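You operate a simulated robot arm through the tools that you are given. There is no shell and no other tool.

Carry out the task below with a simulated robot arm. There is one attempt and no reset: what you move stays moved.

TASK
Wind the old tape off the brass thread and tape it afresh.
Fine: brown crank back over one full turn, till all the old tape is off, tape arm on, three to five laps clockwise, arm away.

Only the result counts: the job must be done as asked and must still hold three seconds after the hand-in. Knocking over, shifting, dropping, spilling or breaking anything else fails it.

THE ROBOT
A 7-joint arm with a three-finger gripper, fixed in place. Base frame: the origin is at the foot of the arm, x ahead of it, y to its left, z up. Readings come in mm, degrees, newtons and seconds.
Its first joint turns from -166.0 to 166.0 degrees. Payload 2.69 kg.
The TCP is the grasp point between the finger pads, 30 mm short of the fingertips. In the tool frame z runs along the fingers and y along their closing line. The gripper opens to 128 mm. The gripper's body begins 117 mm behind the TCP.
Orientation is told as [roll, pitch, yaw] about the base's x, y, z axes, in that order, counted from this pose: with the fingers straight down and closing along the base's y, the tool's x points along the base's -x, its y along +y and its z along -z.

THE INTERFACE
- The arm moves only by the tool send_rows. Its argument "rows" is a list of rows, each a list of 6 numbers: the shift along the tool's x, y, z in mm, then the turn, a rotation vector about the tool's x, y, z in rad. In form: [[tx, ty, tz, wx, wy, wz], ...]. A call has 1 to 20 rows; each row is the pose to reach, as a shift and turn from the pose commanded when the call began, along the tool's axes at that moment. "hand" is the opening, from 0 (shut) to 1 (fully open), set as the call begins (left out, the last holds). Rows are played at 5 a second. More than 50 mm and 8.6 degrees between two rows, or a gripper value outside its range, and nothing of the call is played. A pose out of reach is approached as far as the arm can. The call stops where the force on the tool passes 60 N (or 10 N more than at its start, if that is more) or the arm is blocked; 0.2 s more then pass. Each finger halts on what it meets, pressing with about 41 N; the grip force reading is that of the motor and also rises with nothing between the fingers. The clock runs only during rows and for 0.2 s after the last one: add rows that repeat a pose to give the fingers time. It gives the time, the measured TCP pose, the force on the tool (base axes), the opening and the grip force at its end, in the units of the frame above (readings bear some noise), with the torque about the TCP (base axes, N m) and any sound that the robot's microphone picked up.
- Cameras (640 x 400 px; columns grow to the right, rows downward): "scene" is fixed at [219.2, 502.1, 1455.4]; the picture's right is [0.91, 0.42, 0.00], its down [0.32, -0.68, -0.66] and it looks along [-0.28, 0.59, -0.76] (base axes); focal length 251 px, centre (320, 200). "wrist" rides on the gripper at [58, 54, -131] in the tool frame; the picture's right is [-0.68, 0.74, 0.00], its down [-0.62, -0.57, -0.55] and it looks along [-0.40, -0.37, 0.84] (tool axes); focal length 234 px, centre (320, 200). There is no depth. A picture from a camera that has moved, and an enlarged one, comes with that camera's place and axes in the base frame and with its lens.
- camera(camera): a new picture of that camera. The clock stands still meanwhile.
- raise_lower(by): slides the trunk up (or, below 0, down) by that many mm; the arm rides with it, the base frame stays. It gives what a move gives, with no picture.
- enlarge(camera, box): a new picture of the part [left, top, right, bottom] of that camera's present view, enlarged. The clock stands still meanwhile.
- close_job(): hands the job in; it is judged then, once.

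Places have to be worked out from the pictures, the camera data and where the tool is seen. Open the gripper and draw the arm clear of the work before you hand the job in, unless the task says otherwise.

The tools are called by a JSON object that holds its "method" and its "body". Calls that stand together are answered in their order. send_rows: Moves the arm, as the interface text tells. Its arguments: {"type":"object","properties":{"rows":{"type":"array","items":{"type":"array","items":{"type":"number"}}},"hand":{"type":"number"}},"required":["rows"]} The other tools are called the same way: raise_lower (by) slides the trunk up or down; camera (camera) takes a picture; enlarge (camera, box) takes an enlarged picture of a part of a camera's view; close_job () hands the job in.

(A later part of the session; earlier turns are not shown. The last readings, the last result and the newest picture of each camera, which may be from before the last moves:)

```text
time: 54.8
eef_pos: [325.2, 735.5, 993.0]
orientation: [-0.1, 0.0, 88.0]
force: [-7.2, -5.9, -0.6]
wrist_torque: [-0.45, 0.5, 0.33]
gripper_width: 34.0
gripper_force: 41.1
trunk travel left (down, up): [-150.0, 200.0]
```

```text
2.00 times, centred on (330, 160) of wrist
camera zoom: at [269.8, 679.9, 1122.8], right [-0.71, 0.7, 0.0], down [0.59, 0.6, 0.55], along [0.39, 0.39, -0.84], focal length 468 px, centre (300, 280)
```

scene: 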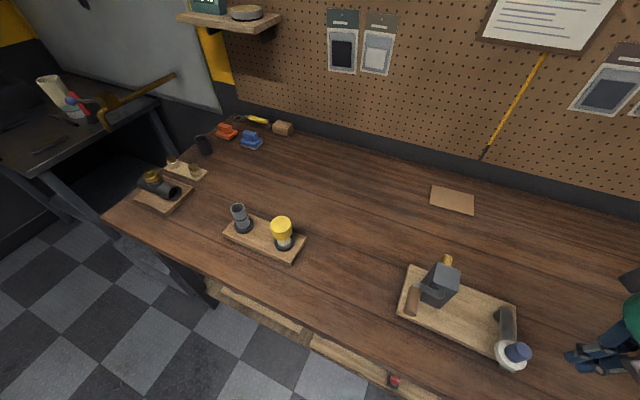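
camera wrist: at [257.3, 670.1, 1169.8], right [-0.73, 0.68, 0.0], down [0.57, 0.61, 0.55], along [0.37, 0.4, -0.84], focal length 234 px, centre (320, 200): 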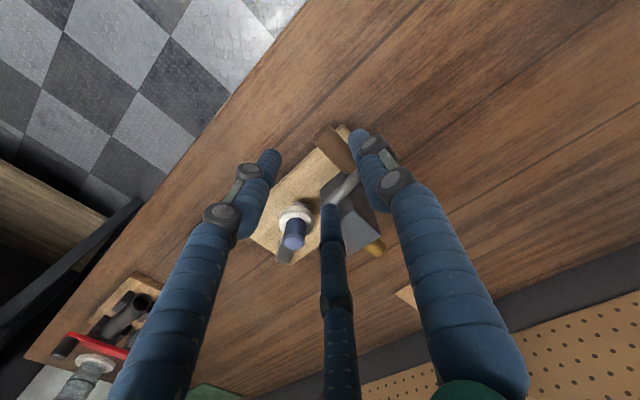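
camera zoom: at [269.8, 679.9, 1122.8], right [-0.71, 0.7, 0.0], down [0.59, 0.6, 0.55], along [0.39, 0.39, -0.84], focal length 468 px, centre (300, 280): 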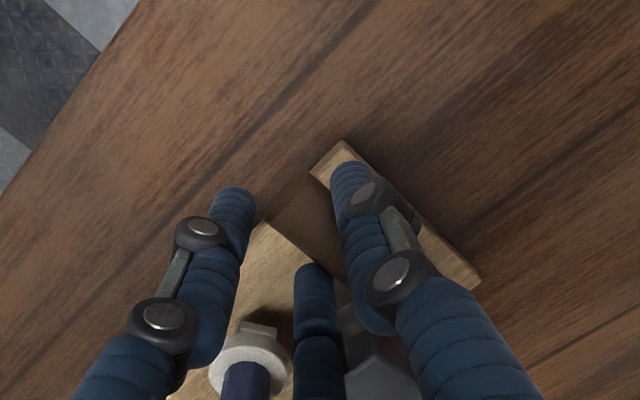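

It's tracking well with only 5–7 N tangential drag. I'll continue over the top to about −33°.

{"method": "send_rows", "body": {"rows": [[0.1, -6.7, -6.0, 0, 0, 0], [-0.2, -14.3, -10.8, 0, 0, 0], [-0.5, -22.7, -14.2, 0, 0, 0], [-0.8, -31.5, -16.0, 0, 0, 0], [-1.1, -40.5, -16.4, 0, 0, 0], [-1.4, -49.4, -15.1, 0, 0, 0], [-1.7, -58.0, -12.3, 0, 0, 0], [-2.0, -66.0, -8.1, 0, 0, 0], [-2.0, -66.0, -8.1, 0, 0, 0]]}}

{"method": "camera", "body": {"camera": "wrist"}}

{"method": "enlarge", "body": {"camera": "scene", "box": [380, 220, 560, 380]}}

```text
time: 56.8
eef_pos: [390.7, 737.5, 1000.8]
orientation: [0.0, 0.0, 88.0]
force: [0.7, -0.5, -0.5]
wrist_torque: [0.01, 0.02, 0.03]
gripper_width: 2.0
gripper_force: 30.7
trunk travel left (down, up): [-150.0, 200.0]
```

```text
taken
camera wrist: at [335.5, 680.6, 1130.4], right [-0.71, 0.7, 0.0], down [0.59, 0.6, 0.55], along [0.38, 0.39, -0.84], focal length 234 px, centre (320, 200)
```

wrist: 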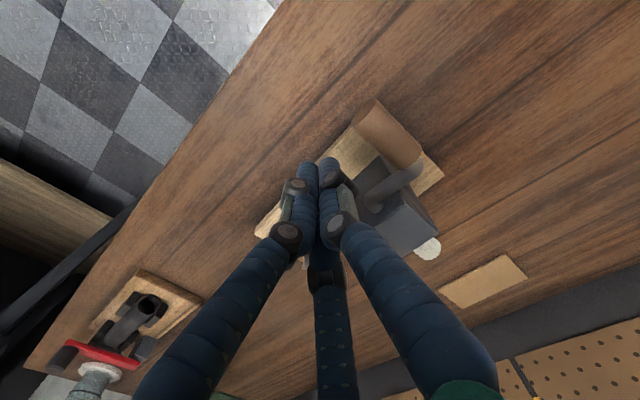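

```text
2.50 times, centred on (470, 300) of scene
camera zoom: at [219.2, 502.1, 1455.4], right [0.91, 0.42, 0.0], down [0.32, -0.68, -0.66], along [-0.28, 0.59, -0.76], focal length 627 px, centre (-55, -50)
```

zoom: 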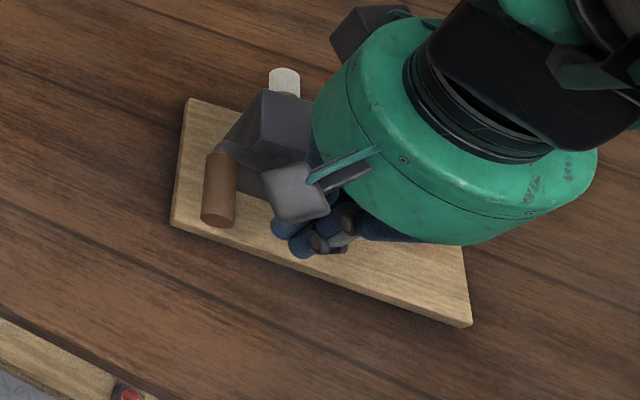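

The handle slipped free again: near the top the board slid about 27 mm along x and the crank didn't turn. The thread has begun to take tape. The tight grip itself brakes the handle, so I'll push with a loose cage on the horizontal arcs and grip only where I lift or lower. First I'll rise and re-measure.

{"method": "send_rows", "body": {"rows": [[0, 0, -20, 0, 0, 0], [0, 0, -45, 0, 0, 0], [20, -30, -75, 0, 0, 0], [50, -75, -90, 0, 0, 0], [50, -75, -90, 0, 0, 0]]}}

{"method": "camera", "body": {"camera": "wrist"}}

{"method": "enlarge", "body": {"camera": "scene", "box": [400, 235, 540, 355]}}

{"method": "camera", "body": {"camera": "scene"}}

```text
refused: row 4 steps farther than a row can; nothing moved
```

```text
taken
camera wrist: at [335.5, 680.6, 1130.4], right [-0.71, 0.7, 0.0], down [0.59, 0.6, 0.55], along [0.38, 0.39, -0.84], focal length 234 px, centre (320, 200)
```

wrist: 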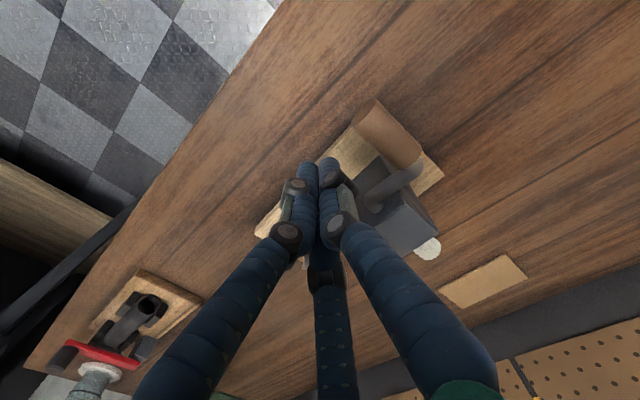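

```text
3.33 times, centred on (470, 295) of scene
camera zoom: at [219.2, 502.1, 1455.4], right [0.91, 0.42, 0.0], down [0.32, -0.68, -0.66], along [-0.28, 0.59, -0.76], focal length 836 px, centre (-180, -117)
```

zoom: 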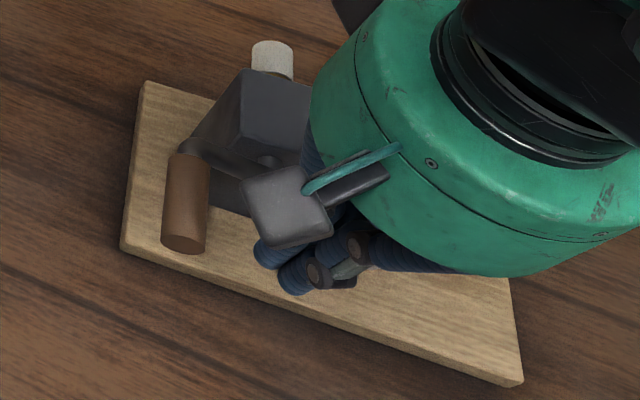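

```text
taken
```

scene: 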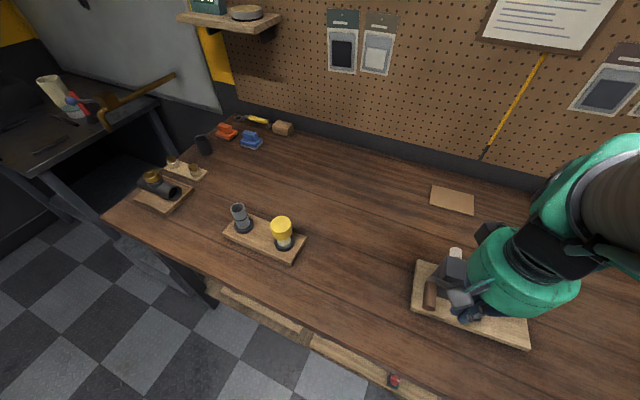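

That call was refused for its step size. I'll rise with smaller steps and look.

{"method": "send_rows", "body": {"rows": [[0, 0, -20, 0, 0, 0], [0, 0, -45, 0, 0, 0], [10, -15, -75, 0, 0, 0], [25, -40, -95, 0, 0, 0], [45, -70, -100, 0, 0, 0], [60, -100, -100, 0, 0, 0], [60, -100, -100, 0, 0, 0]]}}

{"method": "enlarge", "body": {"camera": "wrist", "box": [300, 0, 540, 200]}}

{"method": "enlarge", "body": {"camera": "scene", "box": [400, 235, 540, 355]}}

{"method": "camera", "body": {"camera": "wrist"}}

```text
time: 58.4
eef_pos: [490.5, 673.0, 1098.0]
orientation: [0.0, 0.0, 88.0]
force: [0.5, 0.6, -0.4]
wrist_torque: [0.0, 0.03, -0.01]
gripper_width: 2.3
gripper_force: 31.8
trunk travel left (down, up): [-150.0, 200.0]
```

```text
2.00 times, centred on (420, 100) of wrist
camera zoom: at [435.1, 616.6, 1228.8], right [-0.71, 0.7, 0.0], down [0.59, 0.6, 0.55], along [0.38, 0.39, -0.84], focal length 468 px, centre (120, 400)
```

zoom: 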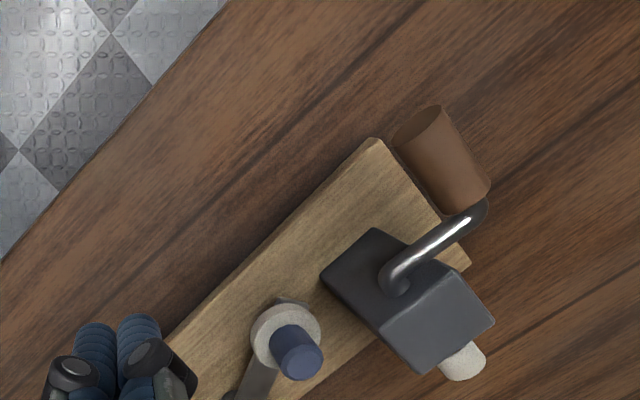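

```text
3.33 times, centred on (470, 295) of scene
camera zoom: at [219.2, 502.1, 1455.4], right [0.91, 0.42, 0.0], down [0.32, -0.68, -0.66], along [-0.28, 0.59, -0.76], focal length 836 px, centre (-180, -117)
```

zoom: 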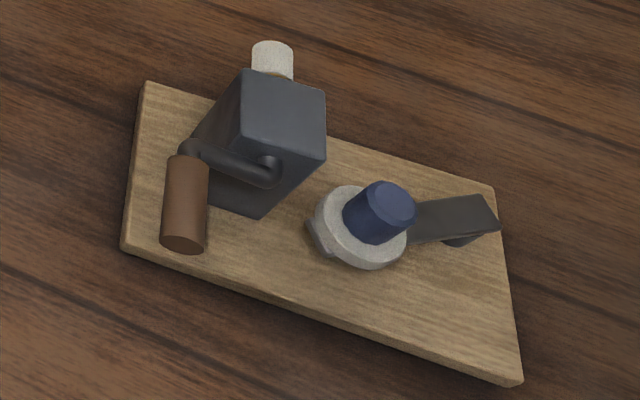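

```text
taken
camera wrist: at [435.1, 616.6, 1228.8], right [-0.71, 0.7, 0.0], down [0.59, 0.6, 0.55], along [0.38, 0.39, -0.84], focal length 234 px, centre (320, 200)
```

wrist: 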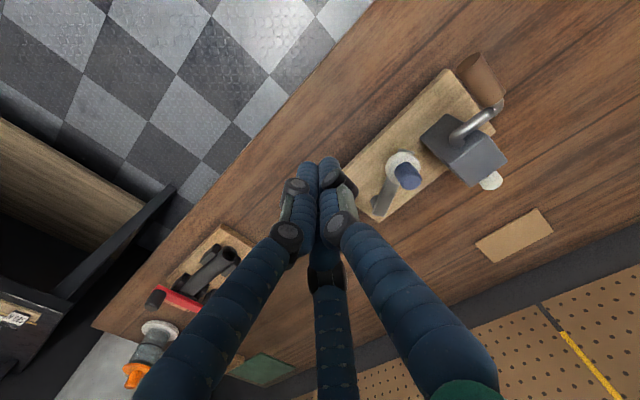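

The crank turned only about 10° (θ≈77°), because the shallow grip let the handle slide down through the fingers while the board was dragged. The handle axis is now at x≈337, y 727–781, z≈962, with the board about 5° counter-clockwise. I'll grip much deeper with the fingertips well under the handle, so the lift doesn't rely on friction, and go above it first.

{"method": "send_rows", "body": {"rows": [[-12, 29, 0, 0, 0, -0.02], [-24, 58, 10, 0, 0, -0.04], [-36, 87, 20, 0, 0, -0.06], [-48, 116, 35, 0, 0, -0.08], [-60, 144.7, 48, 0, 0, -0.105], [-60, 144.7, 58, 0, 0, -0.105], [-60, 144.7, 58, 0, 0, -0.105]], "hand": 0.45}}

{"method": "enlarge", "body": {"camera": "wrist", "box": [220, 60, 440, 260]}}

```text
time: 60.0
eef_pos: [348.1, 737.5, 1040.8]
orientation: [0.0, -0.1, 94.0]
force: [-0.2, -0.7, -0.4]
wrist_torque: [0.0, 0.01, -0.02]
gripper_width: 57.6
gripper_force: 0.0
trunk travel left (down, up): [-150.0, 200.0]
```

```text
2.00 times, centred on (330, 160) of wrist
camera zoom: at [297.9, 676.3, 1171.5], right [-0.78, 0.62, 0.0], down [0.52, 0.65, 0.55], along [0.34, 0.43, -0.84], focal length 468 px, centre (300, 280)
```

zoom: 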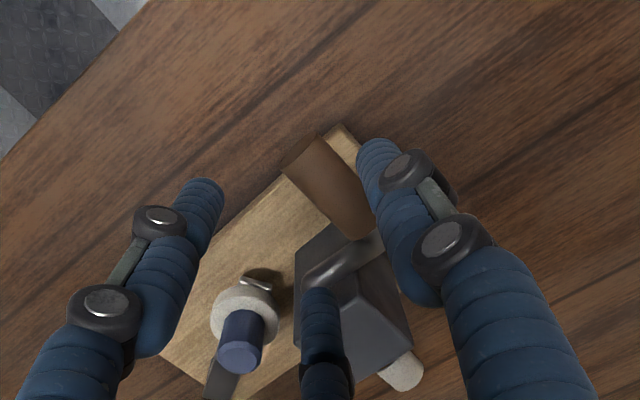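

Alignment is good (handle x≈339, clear of the crank arm). I'll descend so the fingertips are about 40 mm below the handle's axis, then narrow, slide in 5 mm and close.

{"method": "send_rows", "body": {"rows": [[0, 0, 18, 0, 0, 0], [0, 0, 36, 0, 0, 0], [0, 0, 54, 0, 0, 0], [0, 0, 68, 0, 0, 0], [0, 0, 80, 0, 0, 0], [0, 0, 88, 0, 0, 0], [0, 0, 88, 0, 0, 0]]}}

{"method": "send_rows", "body": {"rows": [[0, 0, 0, 0, 0, 0], [0, 0, 0, 0, 0, 0], [-3, 0, 0, 0, 0, 0], [-6, 0, 0, 0, 0, 0], [-6, 0, 0, 0, 0, 0]], "hand": 0.335}}

{"method": "send_rows", "body": {"rows": [[0, 0, 0, 0, 0, 0], [0, 0, 0, 0, 0, 0], [0, 0, 0, 0, 0, 0]], "hand": 0.0}}

{"method": "enlarge", "body": {"camera": "wrist", "box": [220, 60, 440, 260]}}

{"method": "enlarge", "body": {"camera": "scene", "box": [400, 235, 540, 355]}}

```text
time: 61.6
eef_pos: [346.3, 737.5, 954.6]
orientation: [0.1, 0.1, 94.1]
force: [-0.1, -0.6, 0.1]
wrist_torque: [-0.01, -0.01, -0.02]
gripper_width: 57.8
gripper_force: 0.0
trunk travel left (down, up): [-150.0, 200.0]
```

```text
time: 62.8
eef_pos: [344.3, 744.3, 953.6]
orientation: [0.0, 0.0, 94.0]
force: [-0.4, 0.0, 0.4]
wrist_torque: [0.0, 0.0, 0.01]
gripper_width: 42.9
gripper_force: 0.1
trunk travel left (down, up): [-150.0, 200.0]
```

```text
time: 63.6
eef_pos: [345.0, 744.3, 955.0]
orientation: [0.0, 0.0, 94.0]
force: [3.0, 4.9, 2.4]
wrist_torque: [0.23, -0.12, -0.7]
gripper_width: 33.9
gripper_force: 40.9
trunk travel left (down, up): [-150.0, 200.0]
```

```text
2.00 times, centred on (330, 160) of wrist
camera zoom: at [296.2, 683.3, 1085.1], right [-0.78, 0.62, 0.0], down [0.52, 0.65, 0.55], along [0.34, 0.43, -0.84], focal length 468 px, centre (300, 280)
```

zoom: 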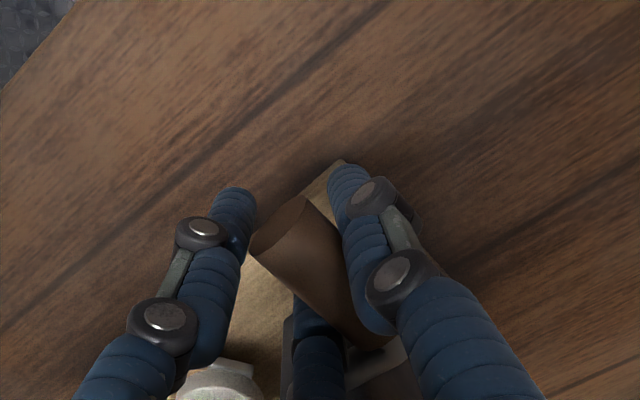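

```text
3.33 times, centred on (470, 295) of scene
camera zoom: at [219.2, 502.1, 1455.4], right [0.91, 0.42, 0.0], down [0.32, -0.68, -0.66], along [-0.28, 0.59, -0.76], focal length 836 px, centre (-180, -117)
```

zoom: 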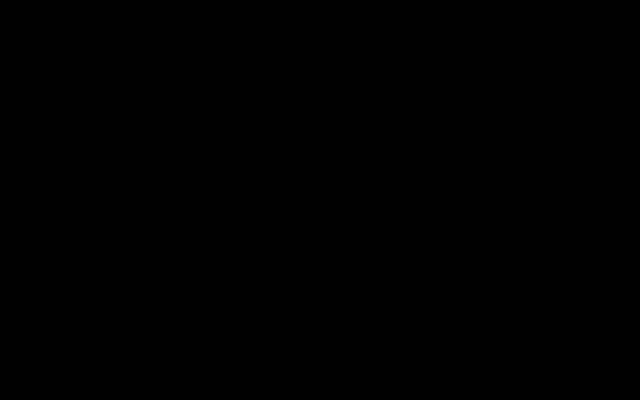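

The grip is deep now, with the handle sitting up between the fingers. I'll lift along the arc by about 20° and verify that the handle follows.

{"method": "send_rows", "body": {"rows": [[0, -0.5, -2, 0, 0, 0], [0, -1.2, -4.3, 0, 0, 0], [0, -2.0, -6.5, 0, 0, 0], [0, -2.8, -8.6, 0, 0, 0], [0, -4.7, -12.6, 0, 0, 0], [0, -7.0, -16.5, 0, 0, 0], [0, -7.0, -16.5, 0, 0, 0]]}}

{"method": "enlarge", "body": {"camera": "wrist", "box": [220, 60, 440, 260]}}

{"method": "enlarge", "body": {"camera": "scene", "box": [400, 235, 540, 355]}}

```text
time: 65.2
eef_pos: [353.2, 743.5, 970.0]
orientation: [0.0, 0.2, 94.1]
force: [5.8, -5.3, -0.4]
wrist_torque: [-0.28, 0.16, -0.55]
gripper_width: 34.0
gripper_force: 41.4
trunk travel left (down, up): [-150.0, 200.0]
```

```text
2.00 times, centred on (330, 160) of wrist
camera zoom: at [304.4, 682.6, 1100.8], right [-0.78, 0.62, 0.0], down [0.52, 0.65, 0.55], along [0.34, 0.43, -0.84], focal length 468 px, centre (300, 280)
```

zoom: 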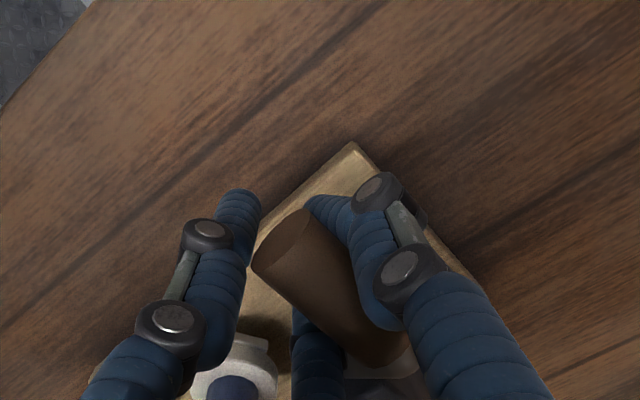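

```text
3.33 times, centred on (470, 295) of scene
camera zoom: at [219.2, 502.1, 1455.4], right [0.91, 0.42, 0.0], down [0.32, -0.68, -0.66], along [-0.28, 0.59, -0.76], focal length 836 px, centre (-180, -117)
```

zoom: 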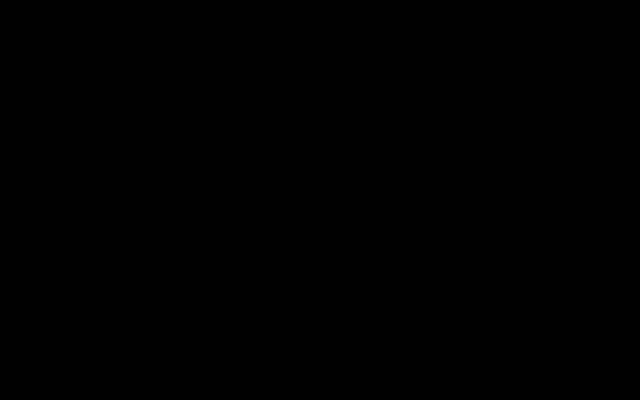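

The lift worked: the handle rose with the hand (θ≈55°) and the fingers hook under it. For the top arc I'll loosen to a 42 mm cage and push sideways with the thumb, first to about θ=5°.

{"method": "send_rows", "body": {"rows": [[0, 0, 0, 0, 0, 0], [0, -5, -3, 0, 0, 0], [0, -10.9, -6.3, 0, 0, 0], [-0.3, -17.8, -12, 0, 0, 0], [-0.6, -25.7, -16.6, 0, 0, 0], [-0.8, -34.1, -19.6, 0, 0, 0], [-1, -43, -21.2, 0, 0, 0], [-1, -43, -21.2, 0, 0, 0]], "hand": 0.33}}

{"method": "enlarge", "body": {"camera": "wrist", "box": [220, 60, 440, 260]}}

{"method": "enlarge", "body": {"camera": "scene", "box": [400, 235, 540, 355]}}

```text
time: 67.0
eef_pos: [396.2, 750.2, 992.6]
orientation: [0.1, 0.0, 94.0]
force: [0.0, 0.6, -0.2]
wrist_torque: [0.0, 0.03, 0.05]
gripper_width: 42.5
gripper_force: 0.1
trunk travel left (down, up): [-150.0, 200.0]
```

```text
2.00 times, centred on (330, 160) of wrist
camera zoom: at [347.0, 687.8, 1122.4], right [-0.78, 0.62, 0.0], down [0.52, 0.65, 0.55], along [0.34, 0.43, -0.84], focal length 468 px, centre (300, 280)
```

zoom: 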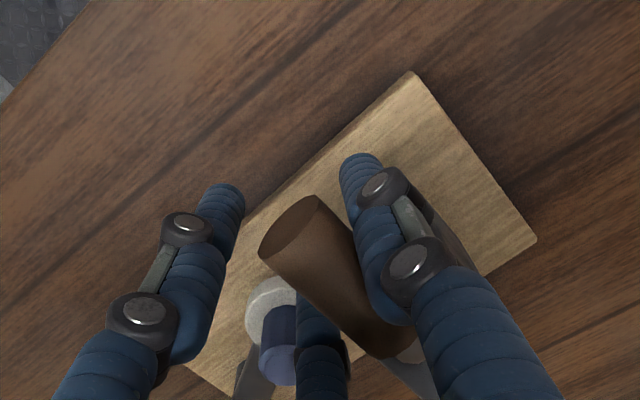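

```text
3.33 times, centred on (470, 295) of scene
camera zoom: at [219.2, 502.1, 1455.4], right [0.91, 0.42, 0.0], down [0.32, -0.68, -0.66], along [-0.28, 0.59, -0.76], focal length 836 px, centre (-180, -117)
```

zoom: 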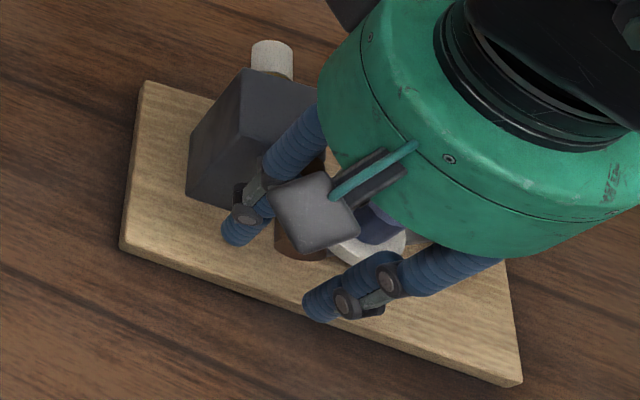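

The board didn't move and the crank followed to the top, so drag is low. Going down the right side, though, my two +x fingers would sweep into the tape roll. I'll rise and flip the hand 180° so only the single thumb is on the +x side, at the handle's outer end.

{"method": "send_rows", "body": {"rows": [[0, 0, -20, 0, 0, 0], [0, 0, -45, 0, 0, 0], [0, 0, -75, 0, 0, 0], [0, 0, -105, 0, 0, 0], [0, 0, -110, 0, 0, 0.1416], [0, 0, -110, 0, 0, 0.2832], [0, 0, -110, 0, 0, 0.4248], [0, 0, -110, 0, 0, 0.5664], [0, 0, -110, 0, 0, 0.708], [0, 0, -110, 0, 0, 0.8496], [0, 0, -110, 0, 0, 0.9912], [0, 0, -110, 0, 0, 1.1328], [0, 0, -110, 0, 0, 1.2744], [0, 0, -110, 0, 0, 1.416], [0, 0, -110, 0, 0, 1.5576]]}}

{"method": "send_rows", "body": {"rows": [[0, 0, 0, 0, 0, 0.1416], [0, 0, 0, 0, 0, 0.2832], [0, 0, 0, 0, 0, 0.4248], [0, 0, 0, 0, 0, 0.5664], [0, 0, 0, 0, 0, 0.708], [0, 0, 0, 0, 0, 0.8496], [0, 0, 0, 0, 0, 0.9912], [0, 0, 0, 0, 0, 1.1328], [0, 0, 0, 0, 0, 1.2744], [0, 0, 0, 0, 0, 1.416], [0, 0, 0, 0, 0, 1.5576], [0, 0, 0, 0, 0, 1.5576]]}}

{"method": "camera", "body": {"camera": "wrist"}}

{"method": "enlarge", "body": {"camera": "scene", "box": [400, 235, 540, 355]}}

```text
time: 70.2
eef_pos: [395.6, 748.5, 1102.1]
orientation: [0.1, 0.1, 4.6]
force: [0.6, -0.2, -0.1]
wrist_torque: [0.02, -0.01, -0.01]
gripper_width: 42.0
gripper_force: 0.1
trunk travel left (down, up): [-150.0, 200.0]
```

```text
time: 72.8
eef_pos: [395.7, 747.7, 1102.1]
orientation: [0.0, 0.0, -84.6]
force: [-0.7, 0.7, -0.2]
wrist_torque: [0.03, -0.03, 0.01]
gripper_width: 42.2
gripper_force: 0.0
trunk travel left (down, up): [-150.0, 200.0]
```

```text
taken
camera wrist: at [444.2, 812.6, 1232.3], right [0.8, -0.6, 0.0], down [-0.5, -0.67, 0.55], along [-0.33, -0.44, -0.84], focal length 234 px, centre (320, 200)
```

wrist: 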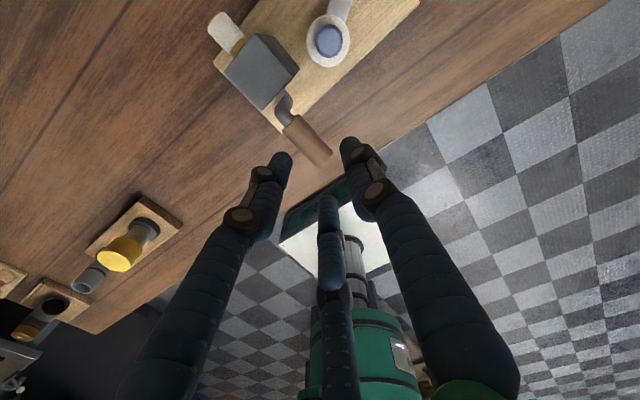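

```text
3.33 times, centred on (470, 295) of scene
camera zoom: at [219.2, 502.1, 1455.4], right [0.91, 0.42, 0.0], down [0.32, -0.68, -0.66], along [-0.28, 0.59, -0.76], focal length 836 px, centre (-180, -117)
```

zoom: 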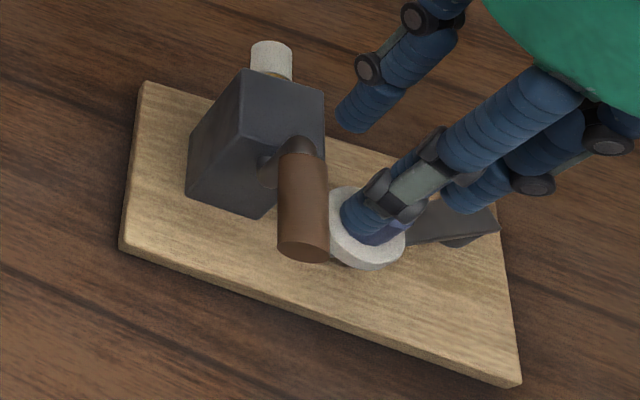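

The flipped view shows handle, block and roll together. I'll zoom in to check the clearance between the handle's orbit and the roll and knob.

{"method": "enlarge", "body": {"camera": "wrist", "box": [200, 0, 380, 170]}}

```text
2.35 times, centred on (290, 85) of wrist
camera zoom: at [444.2, 812.6, 1232.3], right [0.8, -0.6, 0.0], down [-0.5, -0.67, 0.55], along [-0.33, -0.44, -0.84], focal length 551 px, centre (391, 471)
```

zoom: 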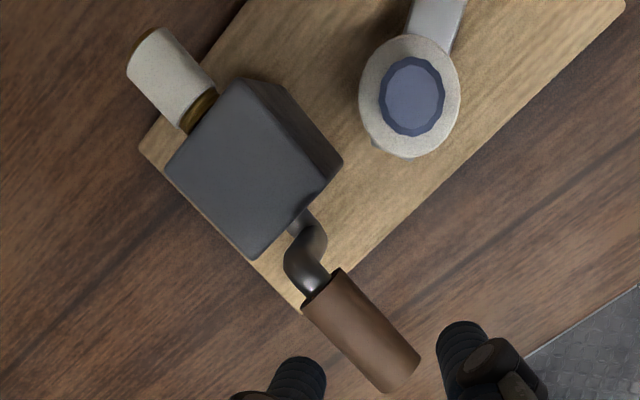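

Seen from above, the handle's orbit clears the roll and knob, and with the thumb on the +x side at the handle's outer end my fingers will clear too. The spindle axis is at x≈385 and the handle is at the top (x≈386.5). I'll descend around it at TCP (376.5, 747.5) to z≈992.

{"method": "send_rows", "body": {"rows": [[0.9, -9.5, 10, 0, 0, 0], [1.8, -18.9, 28, 0, 0, 0], [1.8, -18.9, 48, 0, 0, 0], [1.8, -18.9, 68, 0, 0, 0], [1.8, -18.9, 85, 0, 0, 0], [1.8, -18.9, 98, 0, 0, 0], [1.8, -18.9, 108, 0, 0, 0], [1.8, -18.9, 108, 0, 0, 0]], "hand": 0.45}}

{"method": "camera", "body": {"camera": "wrist"}}

{"method": "enlarge", "body": {"camera": "scene", "box": [400, 235, 540, 355]}}

```text
time: 74.6
eef_pos: [376.2, 747.7, 994.1]
orientation: [0.0, 0.0, -84.5]
force: [0.9, 0.2, 0.3]
wrist_torque: [-0.04, 0.04, -0.02]
gripper_width: 57.8
gripper_force: 0.0
trunk travel left (down, up): [-150.0, 200.0]
```

```text
taken
camera wrist: at [424.6, 812.7, 1124.5], right [0.8, -0.6, 0.0], down [-0.5, -0.67, 0.55], along [-0.33, -0.44, -0.84], focal length 234 px, centre (320, 200)
```

wrist: 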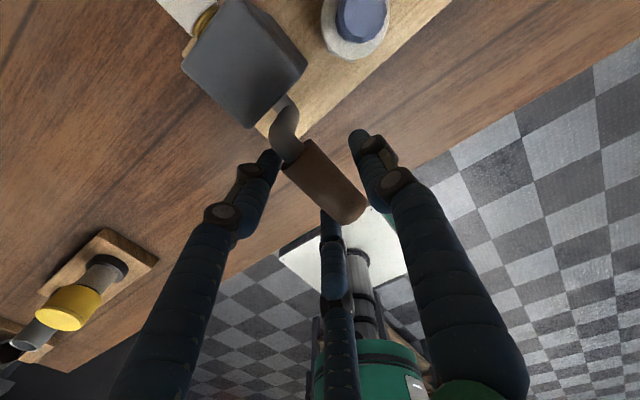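

```text
3.33 times, centred on (470, 295) of scene
camera zoom: at [219.2, 502.1, 1455.4], right [0.91, 0.42, 0.0], down [0.32, -0.68, -0.66], along [-0.28, 0.59, -0.76], focal length 836 px, centre (-180, -117)
```

zoom: 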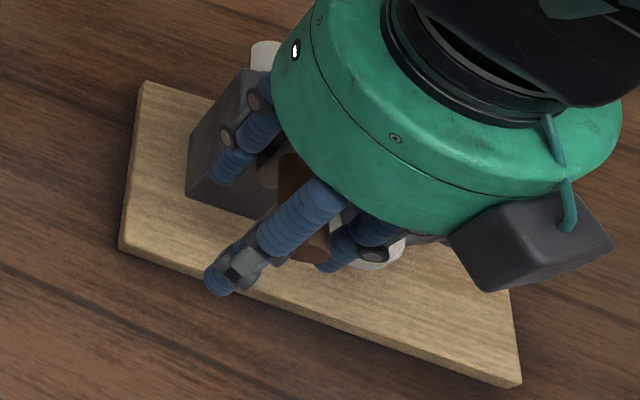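

Caged cleanly. I'll narrow to 43 mm and push the handle over the top towards +x to about θ=−45°.

{"method": "send_rows", "body": {"rows": [[0, 0, 0, 0, 0, 0], [0, 6, 0, 0, 0, 0], [0, 12.3, 0.6, 0, 0, 0], [0, 21, 2.9, 0, 0, 0], [0, 29.2, 6.7, 0, 0, 0], [0, 36.5, 11.9, 0, 0, 0], [0, 40, 15, 0, 0, 0], [0, 40, 15, 0, 0, 0]], "hand": 0.335}}

{"method": "camera", "body": {"camera": "wrist"}}

{"method": "enlarge", "body": {"camera": "scene", "box": [400, 235, 540, 355]}}

```text
time: 76.4
eef_pos: [417.0, 751.8, 977.7]
orientation: [0.0, -0.1, -84.5]
force: [-0.3, 0.0, -0.2]
wrist_torque: [0.02, 0.01, -0.02]
gripper_width: 43.0
gripper_force: 0.3
trunk travel left (down, up): [-150.0, 200.0]
```

```text
taken
camera wrist: at [465.6, 815.7, 1109.0], right [0.8, -0.6, 0.0], down [-0.5, -0.67, 0.55], along [-0.33, -0.44, -0.84], focal length 234 px, centre (320, 200)
```

wrist: 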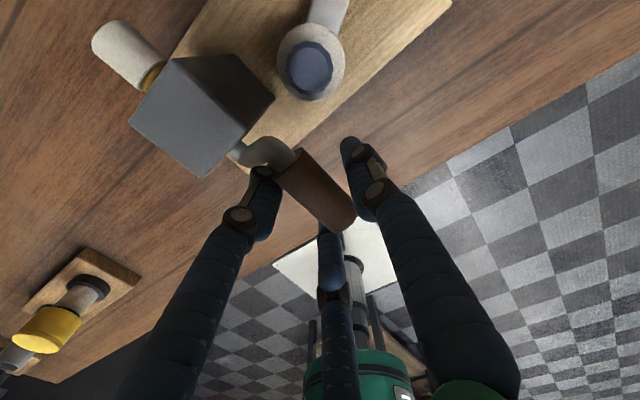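

```text
3.33 times, centred on (470, 295) of scene
camera zoom: at [219.2, 502.1, 1455.4], right [0.91, 0.42, 0.0], down [0.32, -0.68, -0.66], along [-0.28, 0.59, -0.76], focal length 836 px, centre (-180, -117)
```

zoom: 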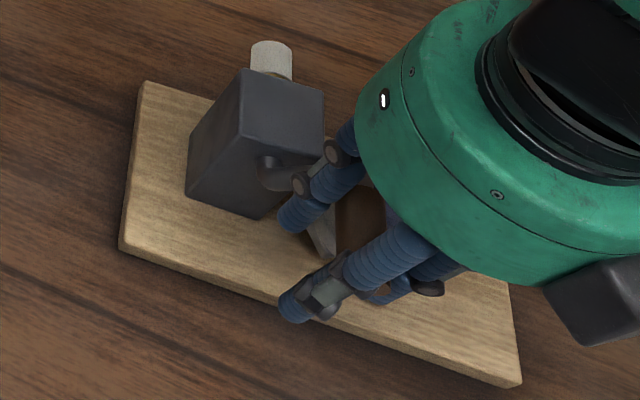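

The handle is now near θ=−47° with the board unmoved and zero force. I'll raise the TCP about 8 mm to keep tip clearance, then close gently and lower along the right side.

{"method": "send_rows", "body": {"rows": [[0, 0, -8, 0, 0, 0], [0, 0, -8, 0, 0, 0]]}}

{"method": "send_rows", "body": {"rows": [[0, 0, 0, 0, 0, 0], [0, 0, 0, 0, 0, 0], [0, 0, 0, 0, 0, 0], [0, 2.9, 3.4, 0, 0, 0], [0, 5.5, 7.1, 0, 0, 0], [0, 9.8, 15.1, 0, 0, 0], [0, 12.6, 23.6, 0, 0, 0], [0, 13.8, 32.6, 0, 0, 0], [0, 13.8, 32.6, 0, 0, 0]], "hand": 0.0}}

{"method": "camera", "body": {"camera": "wrist"}}

{"method": "enlarge", "body": {"camera": "scene", "box": [400, 235, 540, 355]}}

```text
time: 77.0
eef_pos: [415.8, 753.2, 987.1]
orientation: [0.0, -0.1, -84.5]
force: [1.0, -0.2, -0.1]
wrist_torque: [0.02, 0.05, 0.0]
gripper_width: 42.9
gripper_force: 0.0
trunk travel left (down, up): [-150.0, 200.0]
```

```text
time: 79.0
eef_pos: [428.7, 752.6, 953.3]
orientation: [-0.1, -0.1, -84.5]
force: [-7.4, -4.9, -0.5]
wrist_torque: [0.12, -0.01, -0.27]
gripper_width: 34.3
gripper_force: 40.8
trunk travel left (down, up): [-150.0, 200.0]
```

```text
taken
camera wrist: at [478.0, 817.1, 1083.8], right [0.8, -0.6, 0.0], down [-0.5, -0.67, 0.55], along [-0.33, -0.44, -0.84], focal length 234 px, centre (320, 200)
```

wrist: 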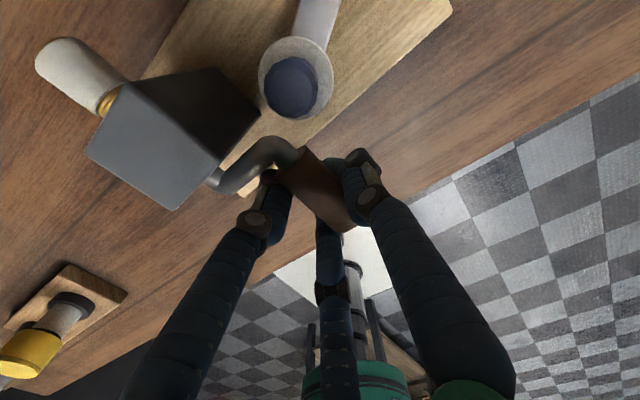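

```text
3.33 times, centred on (470, 295) of scene
camera zoom: at [219.2, 502.1, 1455.4], right [0.91, 0.42, 0.0], down [0.32, -0.68, -0.66], along [-0.28, 0.59, -0.76], focal length 836 px, centre (-180, -117)
```

zoom: 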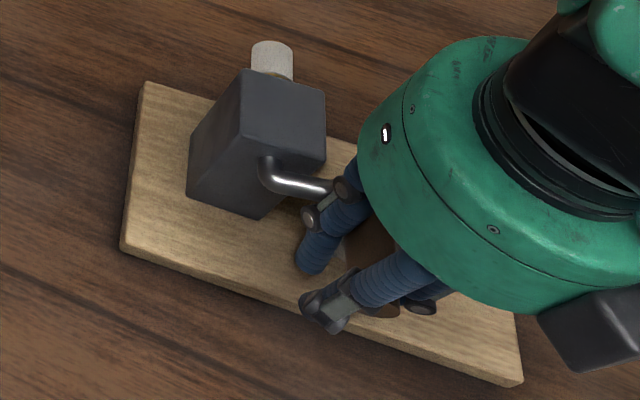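

The crank is at about −85° and the board hasn't moved. I'll ease 0.5 mm inward and continue down to about −127°.

{"method": "send_rows", "body": {"rows": [[-0.3, -0.4, 4.5, 0, 0, 0], [-0.3, -0.8, 9.0, 0, 0, 0], [-0.3, -2.7, 17.8, 0, 0, 0], [-0.3, -6.0, 26.1, 0, 0, 0], [-0.3, -10.8, 33.8, 0, 0, 0], [-0.3, -10.8, 33.8, 0, 0, 0]]}}

{"method": "camera", "body": {"camera": "wrist"}}

{"method": "enlarge", "body": {"camera": "scene", "box": [400, 235, 540, 355]}}

```text
time: 80.4
eef_pos: [418.6, 752.0, 918.7]
orientation: [-0.1, 0.0, -84.5]
force: [8.7, -3.8, -0.5]
wrist_torque: [0.34, 0.15, -0.25]
gripper_width: 33.3
gripper_force: 41.4
trunk travel left (down, up): [-150.0, 200.0]
```

```text
taken
camera wrist: at [467.0, 815.5, 1049.5], right [0.8, -0.6, 0.0], down [-0.5, -0.67, 0.55], along [-0.33, -0.44, -0.83], focal length 234 px, centre (320, 200)
```

wrist: 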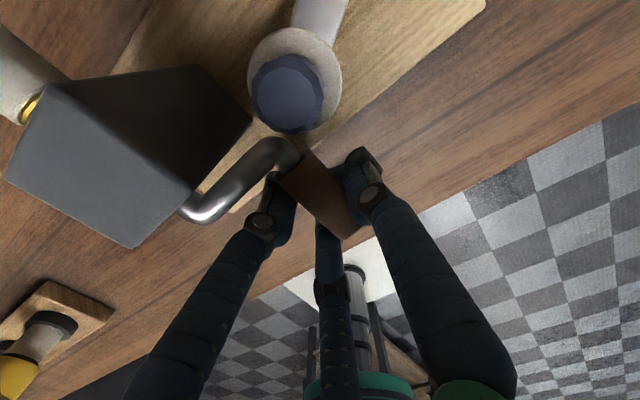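

```text
3.33 times, centred on (470, 295) of scene
camera zoom: at [219.2, 502.1, 1455.4], right [0.91, 0.42, 0.0], down [0.32, -0.68, -0.66], along [-0.28, 0.59, -0.76], focal length 836 px, centre (-180, -117)
```

zoom: 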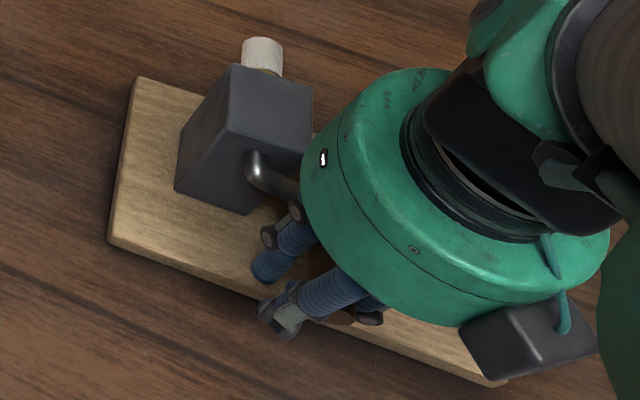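

The handle slid up between the fingers while the board was pulled about 9 mm in −x, so the squeeze can't push it down reliably. I'll open, rise above the handle, close the fist, and press the handle down from above instead.

{"method": "send_rows", "body": {"rows": [[0, 0, 0, 0, 0, 0], [0, 0, 0, 0, 0, 0], [0, 0, -20, 0, 0, 0], [0, 0, -45, 0, 0, 0], [0, 0, -75, 0, 0, 0], [0, 0, -105, 0, 0, 0], [0, 0, -105, 0, 0, 0]], "hand": 0.36}}

{"method": "camera", "body": {"camera": "wrist"}}

{"method": "enlarge", "body": {"camera": "wrist", "box": [120, 0, 400, 240]}}

{"method": "enlarge", "body": {"camera": "scene", "box": [400, 235, 540, 355]}}

```text
time: 82.0
eef_pos: [420.0, 751.1, 1025.0]
orientation: [0.0, -0.1, -84.6]
force: [0.1, -0.1, 1.1]
wrist_torque: [0.04, -0.03, -0.01]
gripper_width: 46.0
gripper_force: 0.0
trunk travel left (down, up): [-150.0, 200.0]
```

```text
taken
camera wrist: at [468.8, 815.7, 1156.4], right [0.8, -0.6, 0.0], down [-0.5, -0.67, 0.55], along [-0.33, -0.44, -0.84], focal length 234 px, centre (320, 200)
```

wrist: 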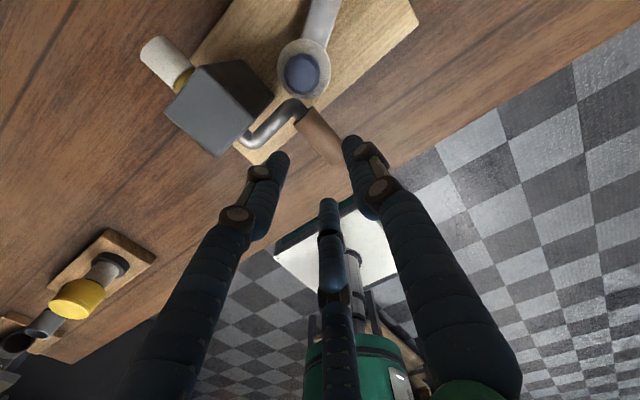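

```text
1.67 times, centred on (260, 120) of wrist
camera zoom: at [468.8, 815.7, 1156.4], right [0.8, -0.6, 0.0], down [-0.5, -0.67, 0.55], along [-0.33, -0.44, -0.84], focal length 390 px, centre (420, 333)
```

zoom: 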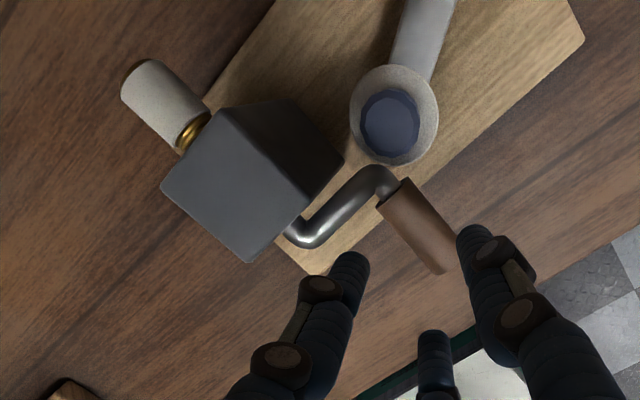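

```text
3.33 times, centred on (470, 295) of scene
camera zoom: at [219.2, 502.1, 1455.4], right [0.91, 0.42, 0.0], down [0.32, -0.68, -0.66], along [-0.28, 0.59, -0.76], focal length 836 px, centre (-180, -117)
```

zoom: 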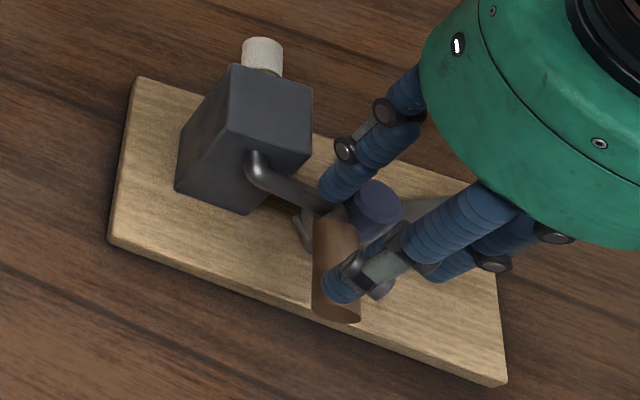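

The handle is at about θ=−95° (x≈427, z≈945), and the tape arm is undisturbed. I'll close the fist above it, then press it down along its arc while watching force.

{"method": "send_rows", "body": {"rows": [[0, 4, 5, 0, 0, 0], [0, 8, 12, 0, 0, 0], [0, 12, 22, 0, 0, 0], [0, 12, 22, 0, 0, 0]], "hand": 0.0}}

{"method": "send_rows", "body": {"rows": [[0, 1, 10, 0, 0, 0], [0, 1, 17, 0, 0, 0], [0, 1, 22, 0, 0, 0], [0, 0, 27, 0, 0, 0], [0, -1, 31, 0, 0, 0], [0, -2.5, 35, 0, 0, 0], [0, -2.5, 35, 0, 0, 0]]}}

{"method": "camera", "body": {"camera": "wrist"}}

{"method": "enlarge", "body": {"camera": "scene", "box": [400, 235, 540, 355]}}

```text
time: 83.0
eef_pos: [432.4, 754.9, 1004.9]
orientation: [0.0, 0.0, -84.5]
force: [-0.4, -0.8, -0.3]
wrist_torque: [-0.04, 0.0, -0.01]
gripper_width: 2.1
gripper_force: 31.5
trunk travel left (down, up): [-150.0, 200.0]
```

```text
time: 84.6
eef_pos: [429.6, 753.0, 966.9]
orientation: [0.0, 0.0, -84.6]
force: [-0.2, -0.2, -0.6]
wrist_torque: [0.03, -0.01, -0.02]
gripper_width: 2.3
gripper_force: 31.4
trunk travel left (down, up): [-150.0, 200.0]
```

```text
taken
camera wrist: at [477.6, 817.6, 1097.9], right [0.8, -0.6, 0.0], down [-0.5, -0.67, 0.55], along [-0.33, -0.44, -0.84], focal length 234 px, centre (320, 200)
```

wrist: 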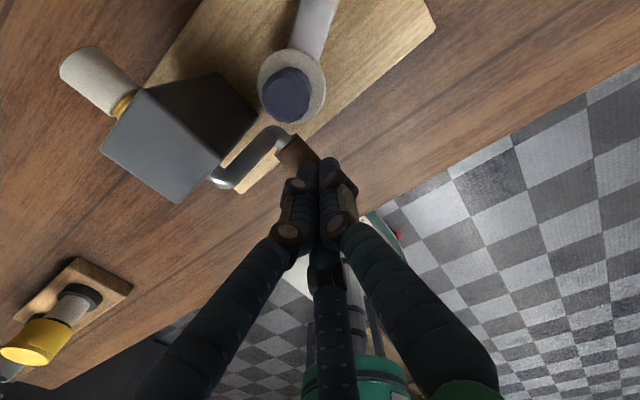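

```text
3.33 times, centred on (470, 295) of scene
camera zoom: at [219.2, 502.1, 1455.4], right [0.91, 0.42, 0.0], down [0.32, -0.68, -0.66], along [-0.28, 0.59, -0.76], focal length 836 px, centre (-180, -117)
```

zoom: 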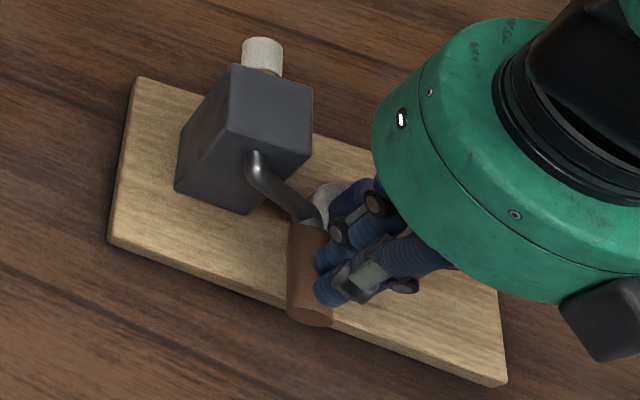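

The press works: the handle is down to about −125°, the board is unmoved and the force is near zero. I'll continue straight down on its right side, then sweep it left along the bottom.

{"method": "send_rows", "body": {"rows": [[0, 0, 8, 0, 0, 0], [0, 0.5, 16, 0, 0, 0], [0, 1, 24, 0, 0, 0], [0, 1, 32, 0, 0, 0], [0, 1, 40, 0, 0, 0], [0, 1, 47, 0, 0, 0], [0, 1, 51, 0, 0, 0], [0, -5, 51, 0, 0, 0], [0, -12, 51, 0, 0, 0], [0, -19, 51, 0, 0, 0], [0, -26, 51, 0, 0, 0], [0, -26, 51, 0, 0, 0]]}}

{"method": "camera", "body": {"camera": "wrist"}}

{"method": "enlarge", "body": {"camera": "scene", "box": [400, 235, 540, 355]}}

```text
time: 87.2
eef_pos: [403.0, 751.9, 917.6]
orientation: [0.0, 0.1, -84.5]
force: [0.3, 0.3, 0.0]
wrist_torque: [-0.02, -0.02, -0.02]
gripper_width: 2.1
gripper_force: 31.6
trunk travel left (down, up): [-150.0, 200.0]
```

```text
taken
camera wrist: at [451.0, 814.8, 1047.2], right [0.8, -0.6, 0.0], down [-0.5, -0.67, 0.55], along [-0.33, -0.44, -0.84], focal length 234 px, centre (320, 200)
```

wrist: 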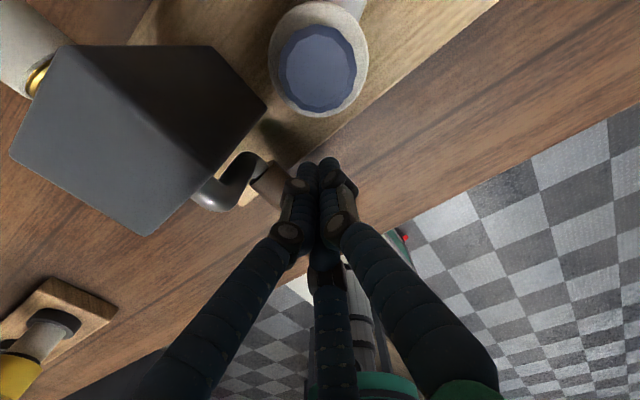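

```text
3.33 times, centred on (470, 295) of scene
camera zoom: at [219.2, 502.1, 1455.4], right [0.91, 0.42, 0.0], down [0.32, -0.68, -0.66], along [-0.28, 0.59, -0.76], focal length 836 px, centre (-180, -117)
```

zoom: 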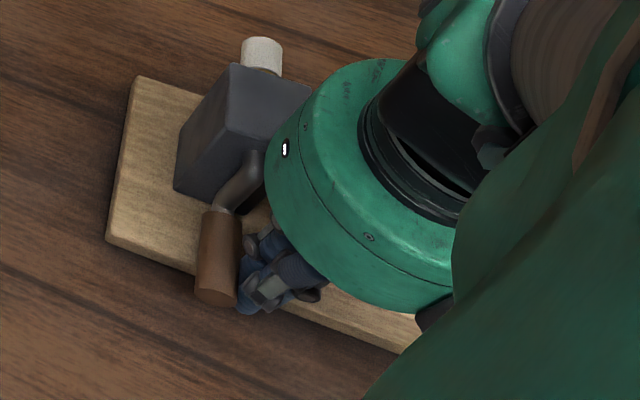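

The handle is at the bottom, with zero force and the board still. I'll sweep it further left to about θ=130°.

{"method": "send_rows", "body": {"rows": [[0, -8, 0, 0, 0, 0], [0, -16, 0, 0, 0, 0], [0, -23, 0, 0, 0, 0], [0, -30, 0, 0, 0, 0], [0, -36, 0, 0, 0, 0], [0, -36, 0, 0, 0, 0]]}}

{"method": "camera", "body": {"camera": "wrist"}}

{"method": "enlarge", "body": {"camera": "scene", "box": [400, 235, 540, 355]}}

```text
time: 88.6
eef_pos: [366.2, 747.1, 917.8]
orientation: [0.1, 0.0, -84.5]
force: [1.9, 0.9, 1.4]
wrist_torque: [0.03, 0.0, -0.01]
gripper_width: 2.1
gripper_force: 31.5
trunk travel left (down, up): [-150.0, 200.0]
```

```text
taken
camera wrist: at [415.4, 810.9, 1047.5], right [0.8, -0.6, 0.0], down [-0.5, -0.67, 0.55], along [-0.33, -0.44, -0.84], focal length 234 px, centre (320, 200)
```

wrist: 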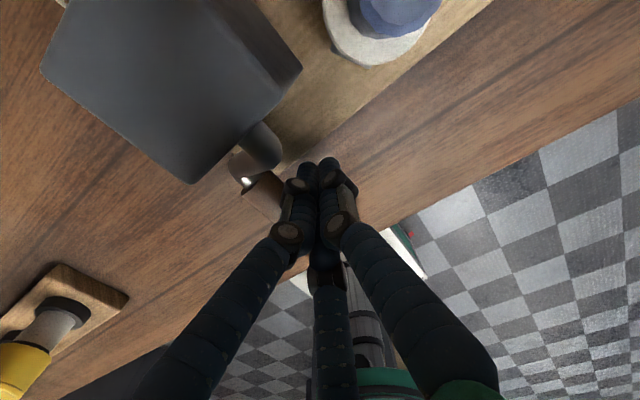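

```text
3.33 times, centred on (470, 295) of scene
camera zoom: at [219.2, 502.1, 1455.4], right [0.91, 0.42, 0.0], down [0.32, -0.68, -0.66], along [-0.28, 0.59, -0.76], focal length 836 px, centre (-180, -117)
```

zoom: 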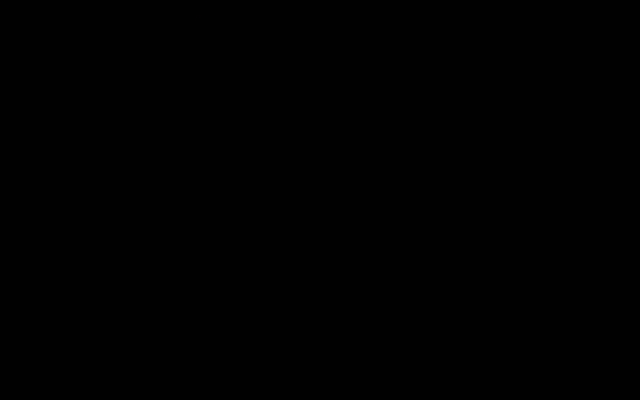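

The handle is now at the lower left. I'll raise the fist clear, open, and view it from above before hooking it.

{"method": "send_rows", "body": {"rows": [[0, 2, -10, 0, 0, 0], [0, 2, -35, 0, 0, 0], [0, 2, -65, 0, 0, 0], [0, 2, -95, 0, 0, 0], [0, -17, -105, 0, 0, 0], [0, -35, -105, 0, 0, 0], [0, -35, -105, 0, 0, 0]]}}

{"method": "send_rows", "body": {"rows": [[0, 0, 0, 0, 0, 0], [0, 0, 0, 0, 0, 0]], "hand": 0.45}}

{"method": "camera", "body": {"camera": "wrist"}}

{"method": "enlarge", "body": {"camera": "scene", "box": [400, 235, 540, 355]}}

{"method": "enlarge", "body": {"camera": "wrist", "box": [200, 60, 420, 240]}}

```text
time: 90.2
eef_pos: [331.2, 744.3, 1021.5]
orientation: [0.0, 0.0, -84.5]
force: [0.2, -0.3, 0.3]
wrist_torque: [-0.01, -0.1, -0.01]
gripper_width: 2.0
gripper_force: 32.1
trunk travel left (down, up): [-150.0, 200.0]
```

```text
time: 90.8
eef_pos: [332.3, 743.7, 1021.7]
orientation: [0.0, 0.0, -84.5]
force: [-0.3, -0.1, -0.6]
wrist_torque: [0.02, 0.0, -0.03]
gripper_width: 57.8
gripper_force: 0.1
trunk travel left (down, up): [-150.0, 200.0]
```

```text
taken
camera wrist: at [380.6, 808.4, 1152.4], right [0.8, -0.6, 0.0], down [-0.5, -0.67, 0.55], along [-0.33, -0.44, -0.84], focal length 234 px, centre (320, 200)
```

wrist: 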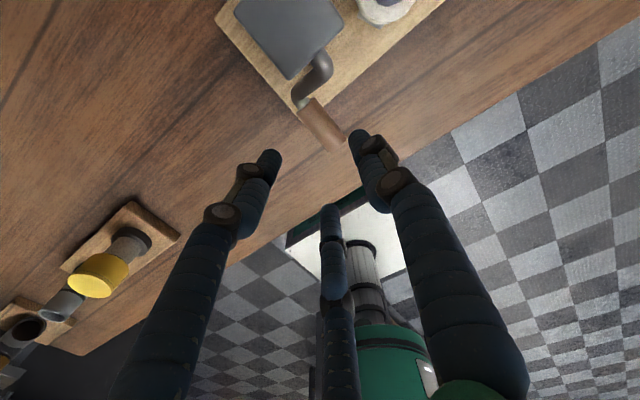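

```text
3.33 times, centred on (470, 295) of scene
camera zoom: at [219.2, 502.1, 1455.4], right [0.91, 0.42, 0.0], down [0.32, -0.68, -0.66], along [-0.28, 0.59, -0.76], focal length 836 px, centre (-180, -117)
```

zoom: 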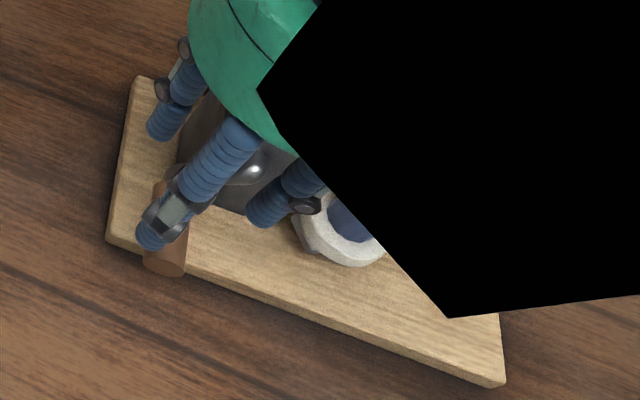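

```text
2.22 times, centred on (310, 150) of wrist
camera zoom: at [380.6, 808.4, 1152.4], right [0.8, -0.6, 0.0], down [-0.5, -0.67, 0.55], along [-0.33, -0.44, -0.84], focal length 520 px, centre (342, 311)
```

zoom: 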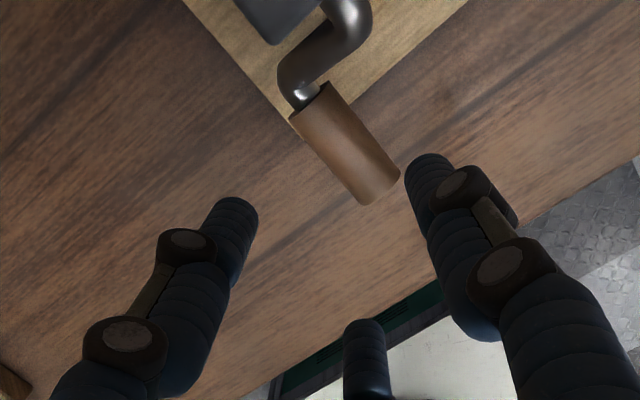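

The handle is at x≈340.5, z≈915 (θ≈135°). I'll descend around it until the tips are about 8 mm above the board, then close and lift in steps.

{"method": "send_rows", "body": {"rows": [[0, 0, 22, 0, 0, 0], [0, 0, 44, 0, 0, 0], [0, 0, 66, 0, 0, 0], [0, 0, 86, 0, 0, 0], [0, 0, 102, 0, 0, 0], [0, 0, 112, 0, 0, 0], [0, 0, 112, 0, 0, 0]]}}

{"method": "send_rows", "body": {"rows": [[0, 0, 0, 0, 0, 0], [0, 0, 0, 0, 0, 0], [0, 0, 0, 0, 0, 0]], "hand": 0.0}}

{"method": "camera", "body": {"camera": "wrist"}}

```text
time: 92.4
eef_pos: [331.3, 744.7, 909.7]
orientation: [0.0, 0.1, -84.6]
force: [-1.1, -0.3, 0.6]
wrist_torque: [-0.01, -0.02, -0.03]
gripper_width: 57.5
gripper_force: 0.0
trunk travel left (down, up): [-150.0, 200.0]
```

```text
time: 93.2
eef_pos: [333.3, 745.5, 910.8]
orientation: [0.0, 0.1, -84.5]
force: [14.2, 0.7, 5.0]
wrist_torque: [-0.27, 0.34, -0.49]
gripper_width: 31.9
gripper_force: 41.2
trunk travel left (down, up): [-150.0, 200.0]
```

```text
taken
camera wrist: at [380.8, 809.0, 1041.0], right [0.8, -0.6, 0.0], down [-0.5, -0.67, 0.55], along [-0.33, -0.44, -0.84], focal length 234 px, centre (320, 200)
```

wrist: 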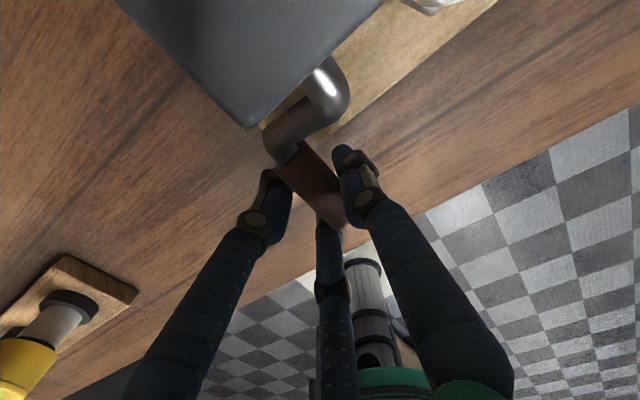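

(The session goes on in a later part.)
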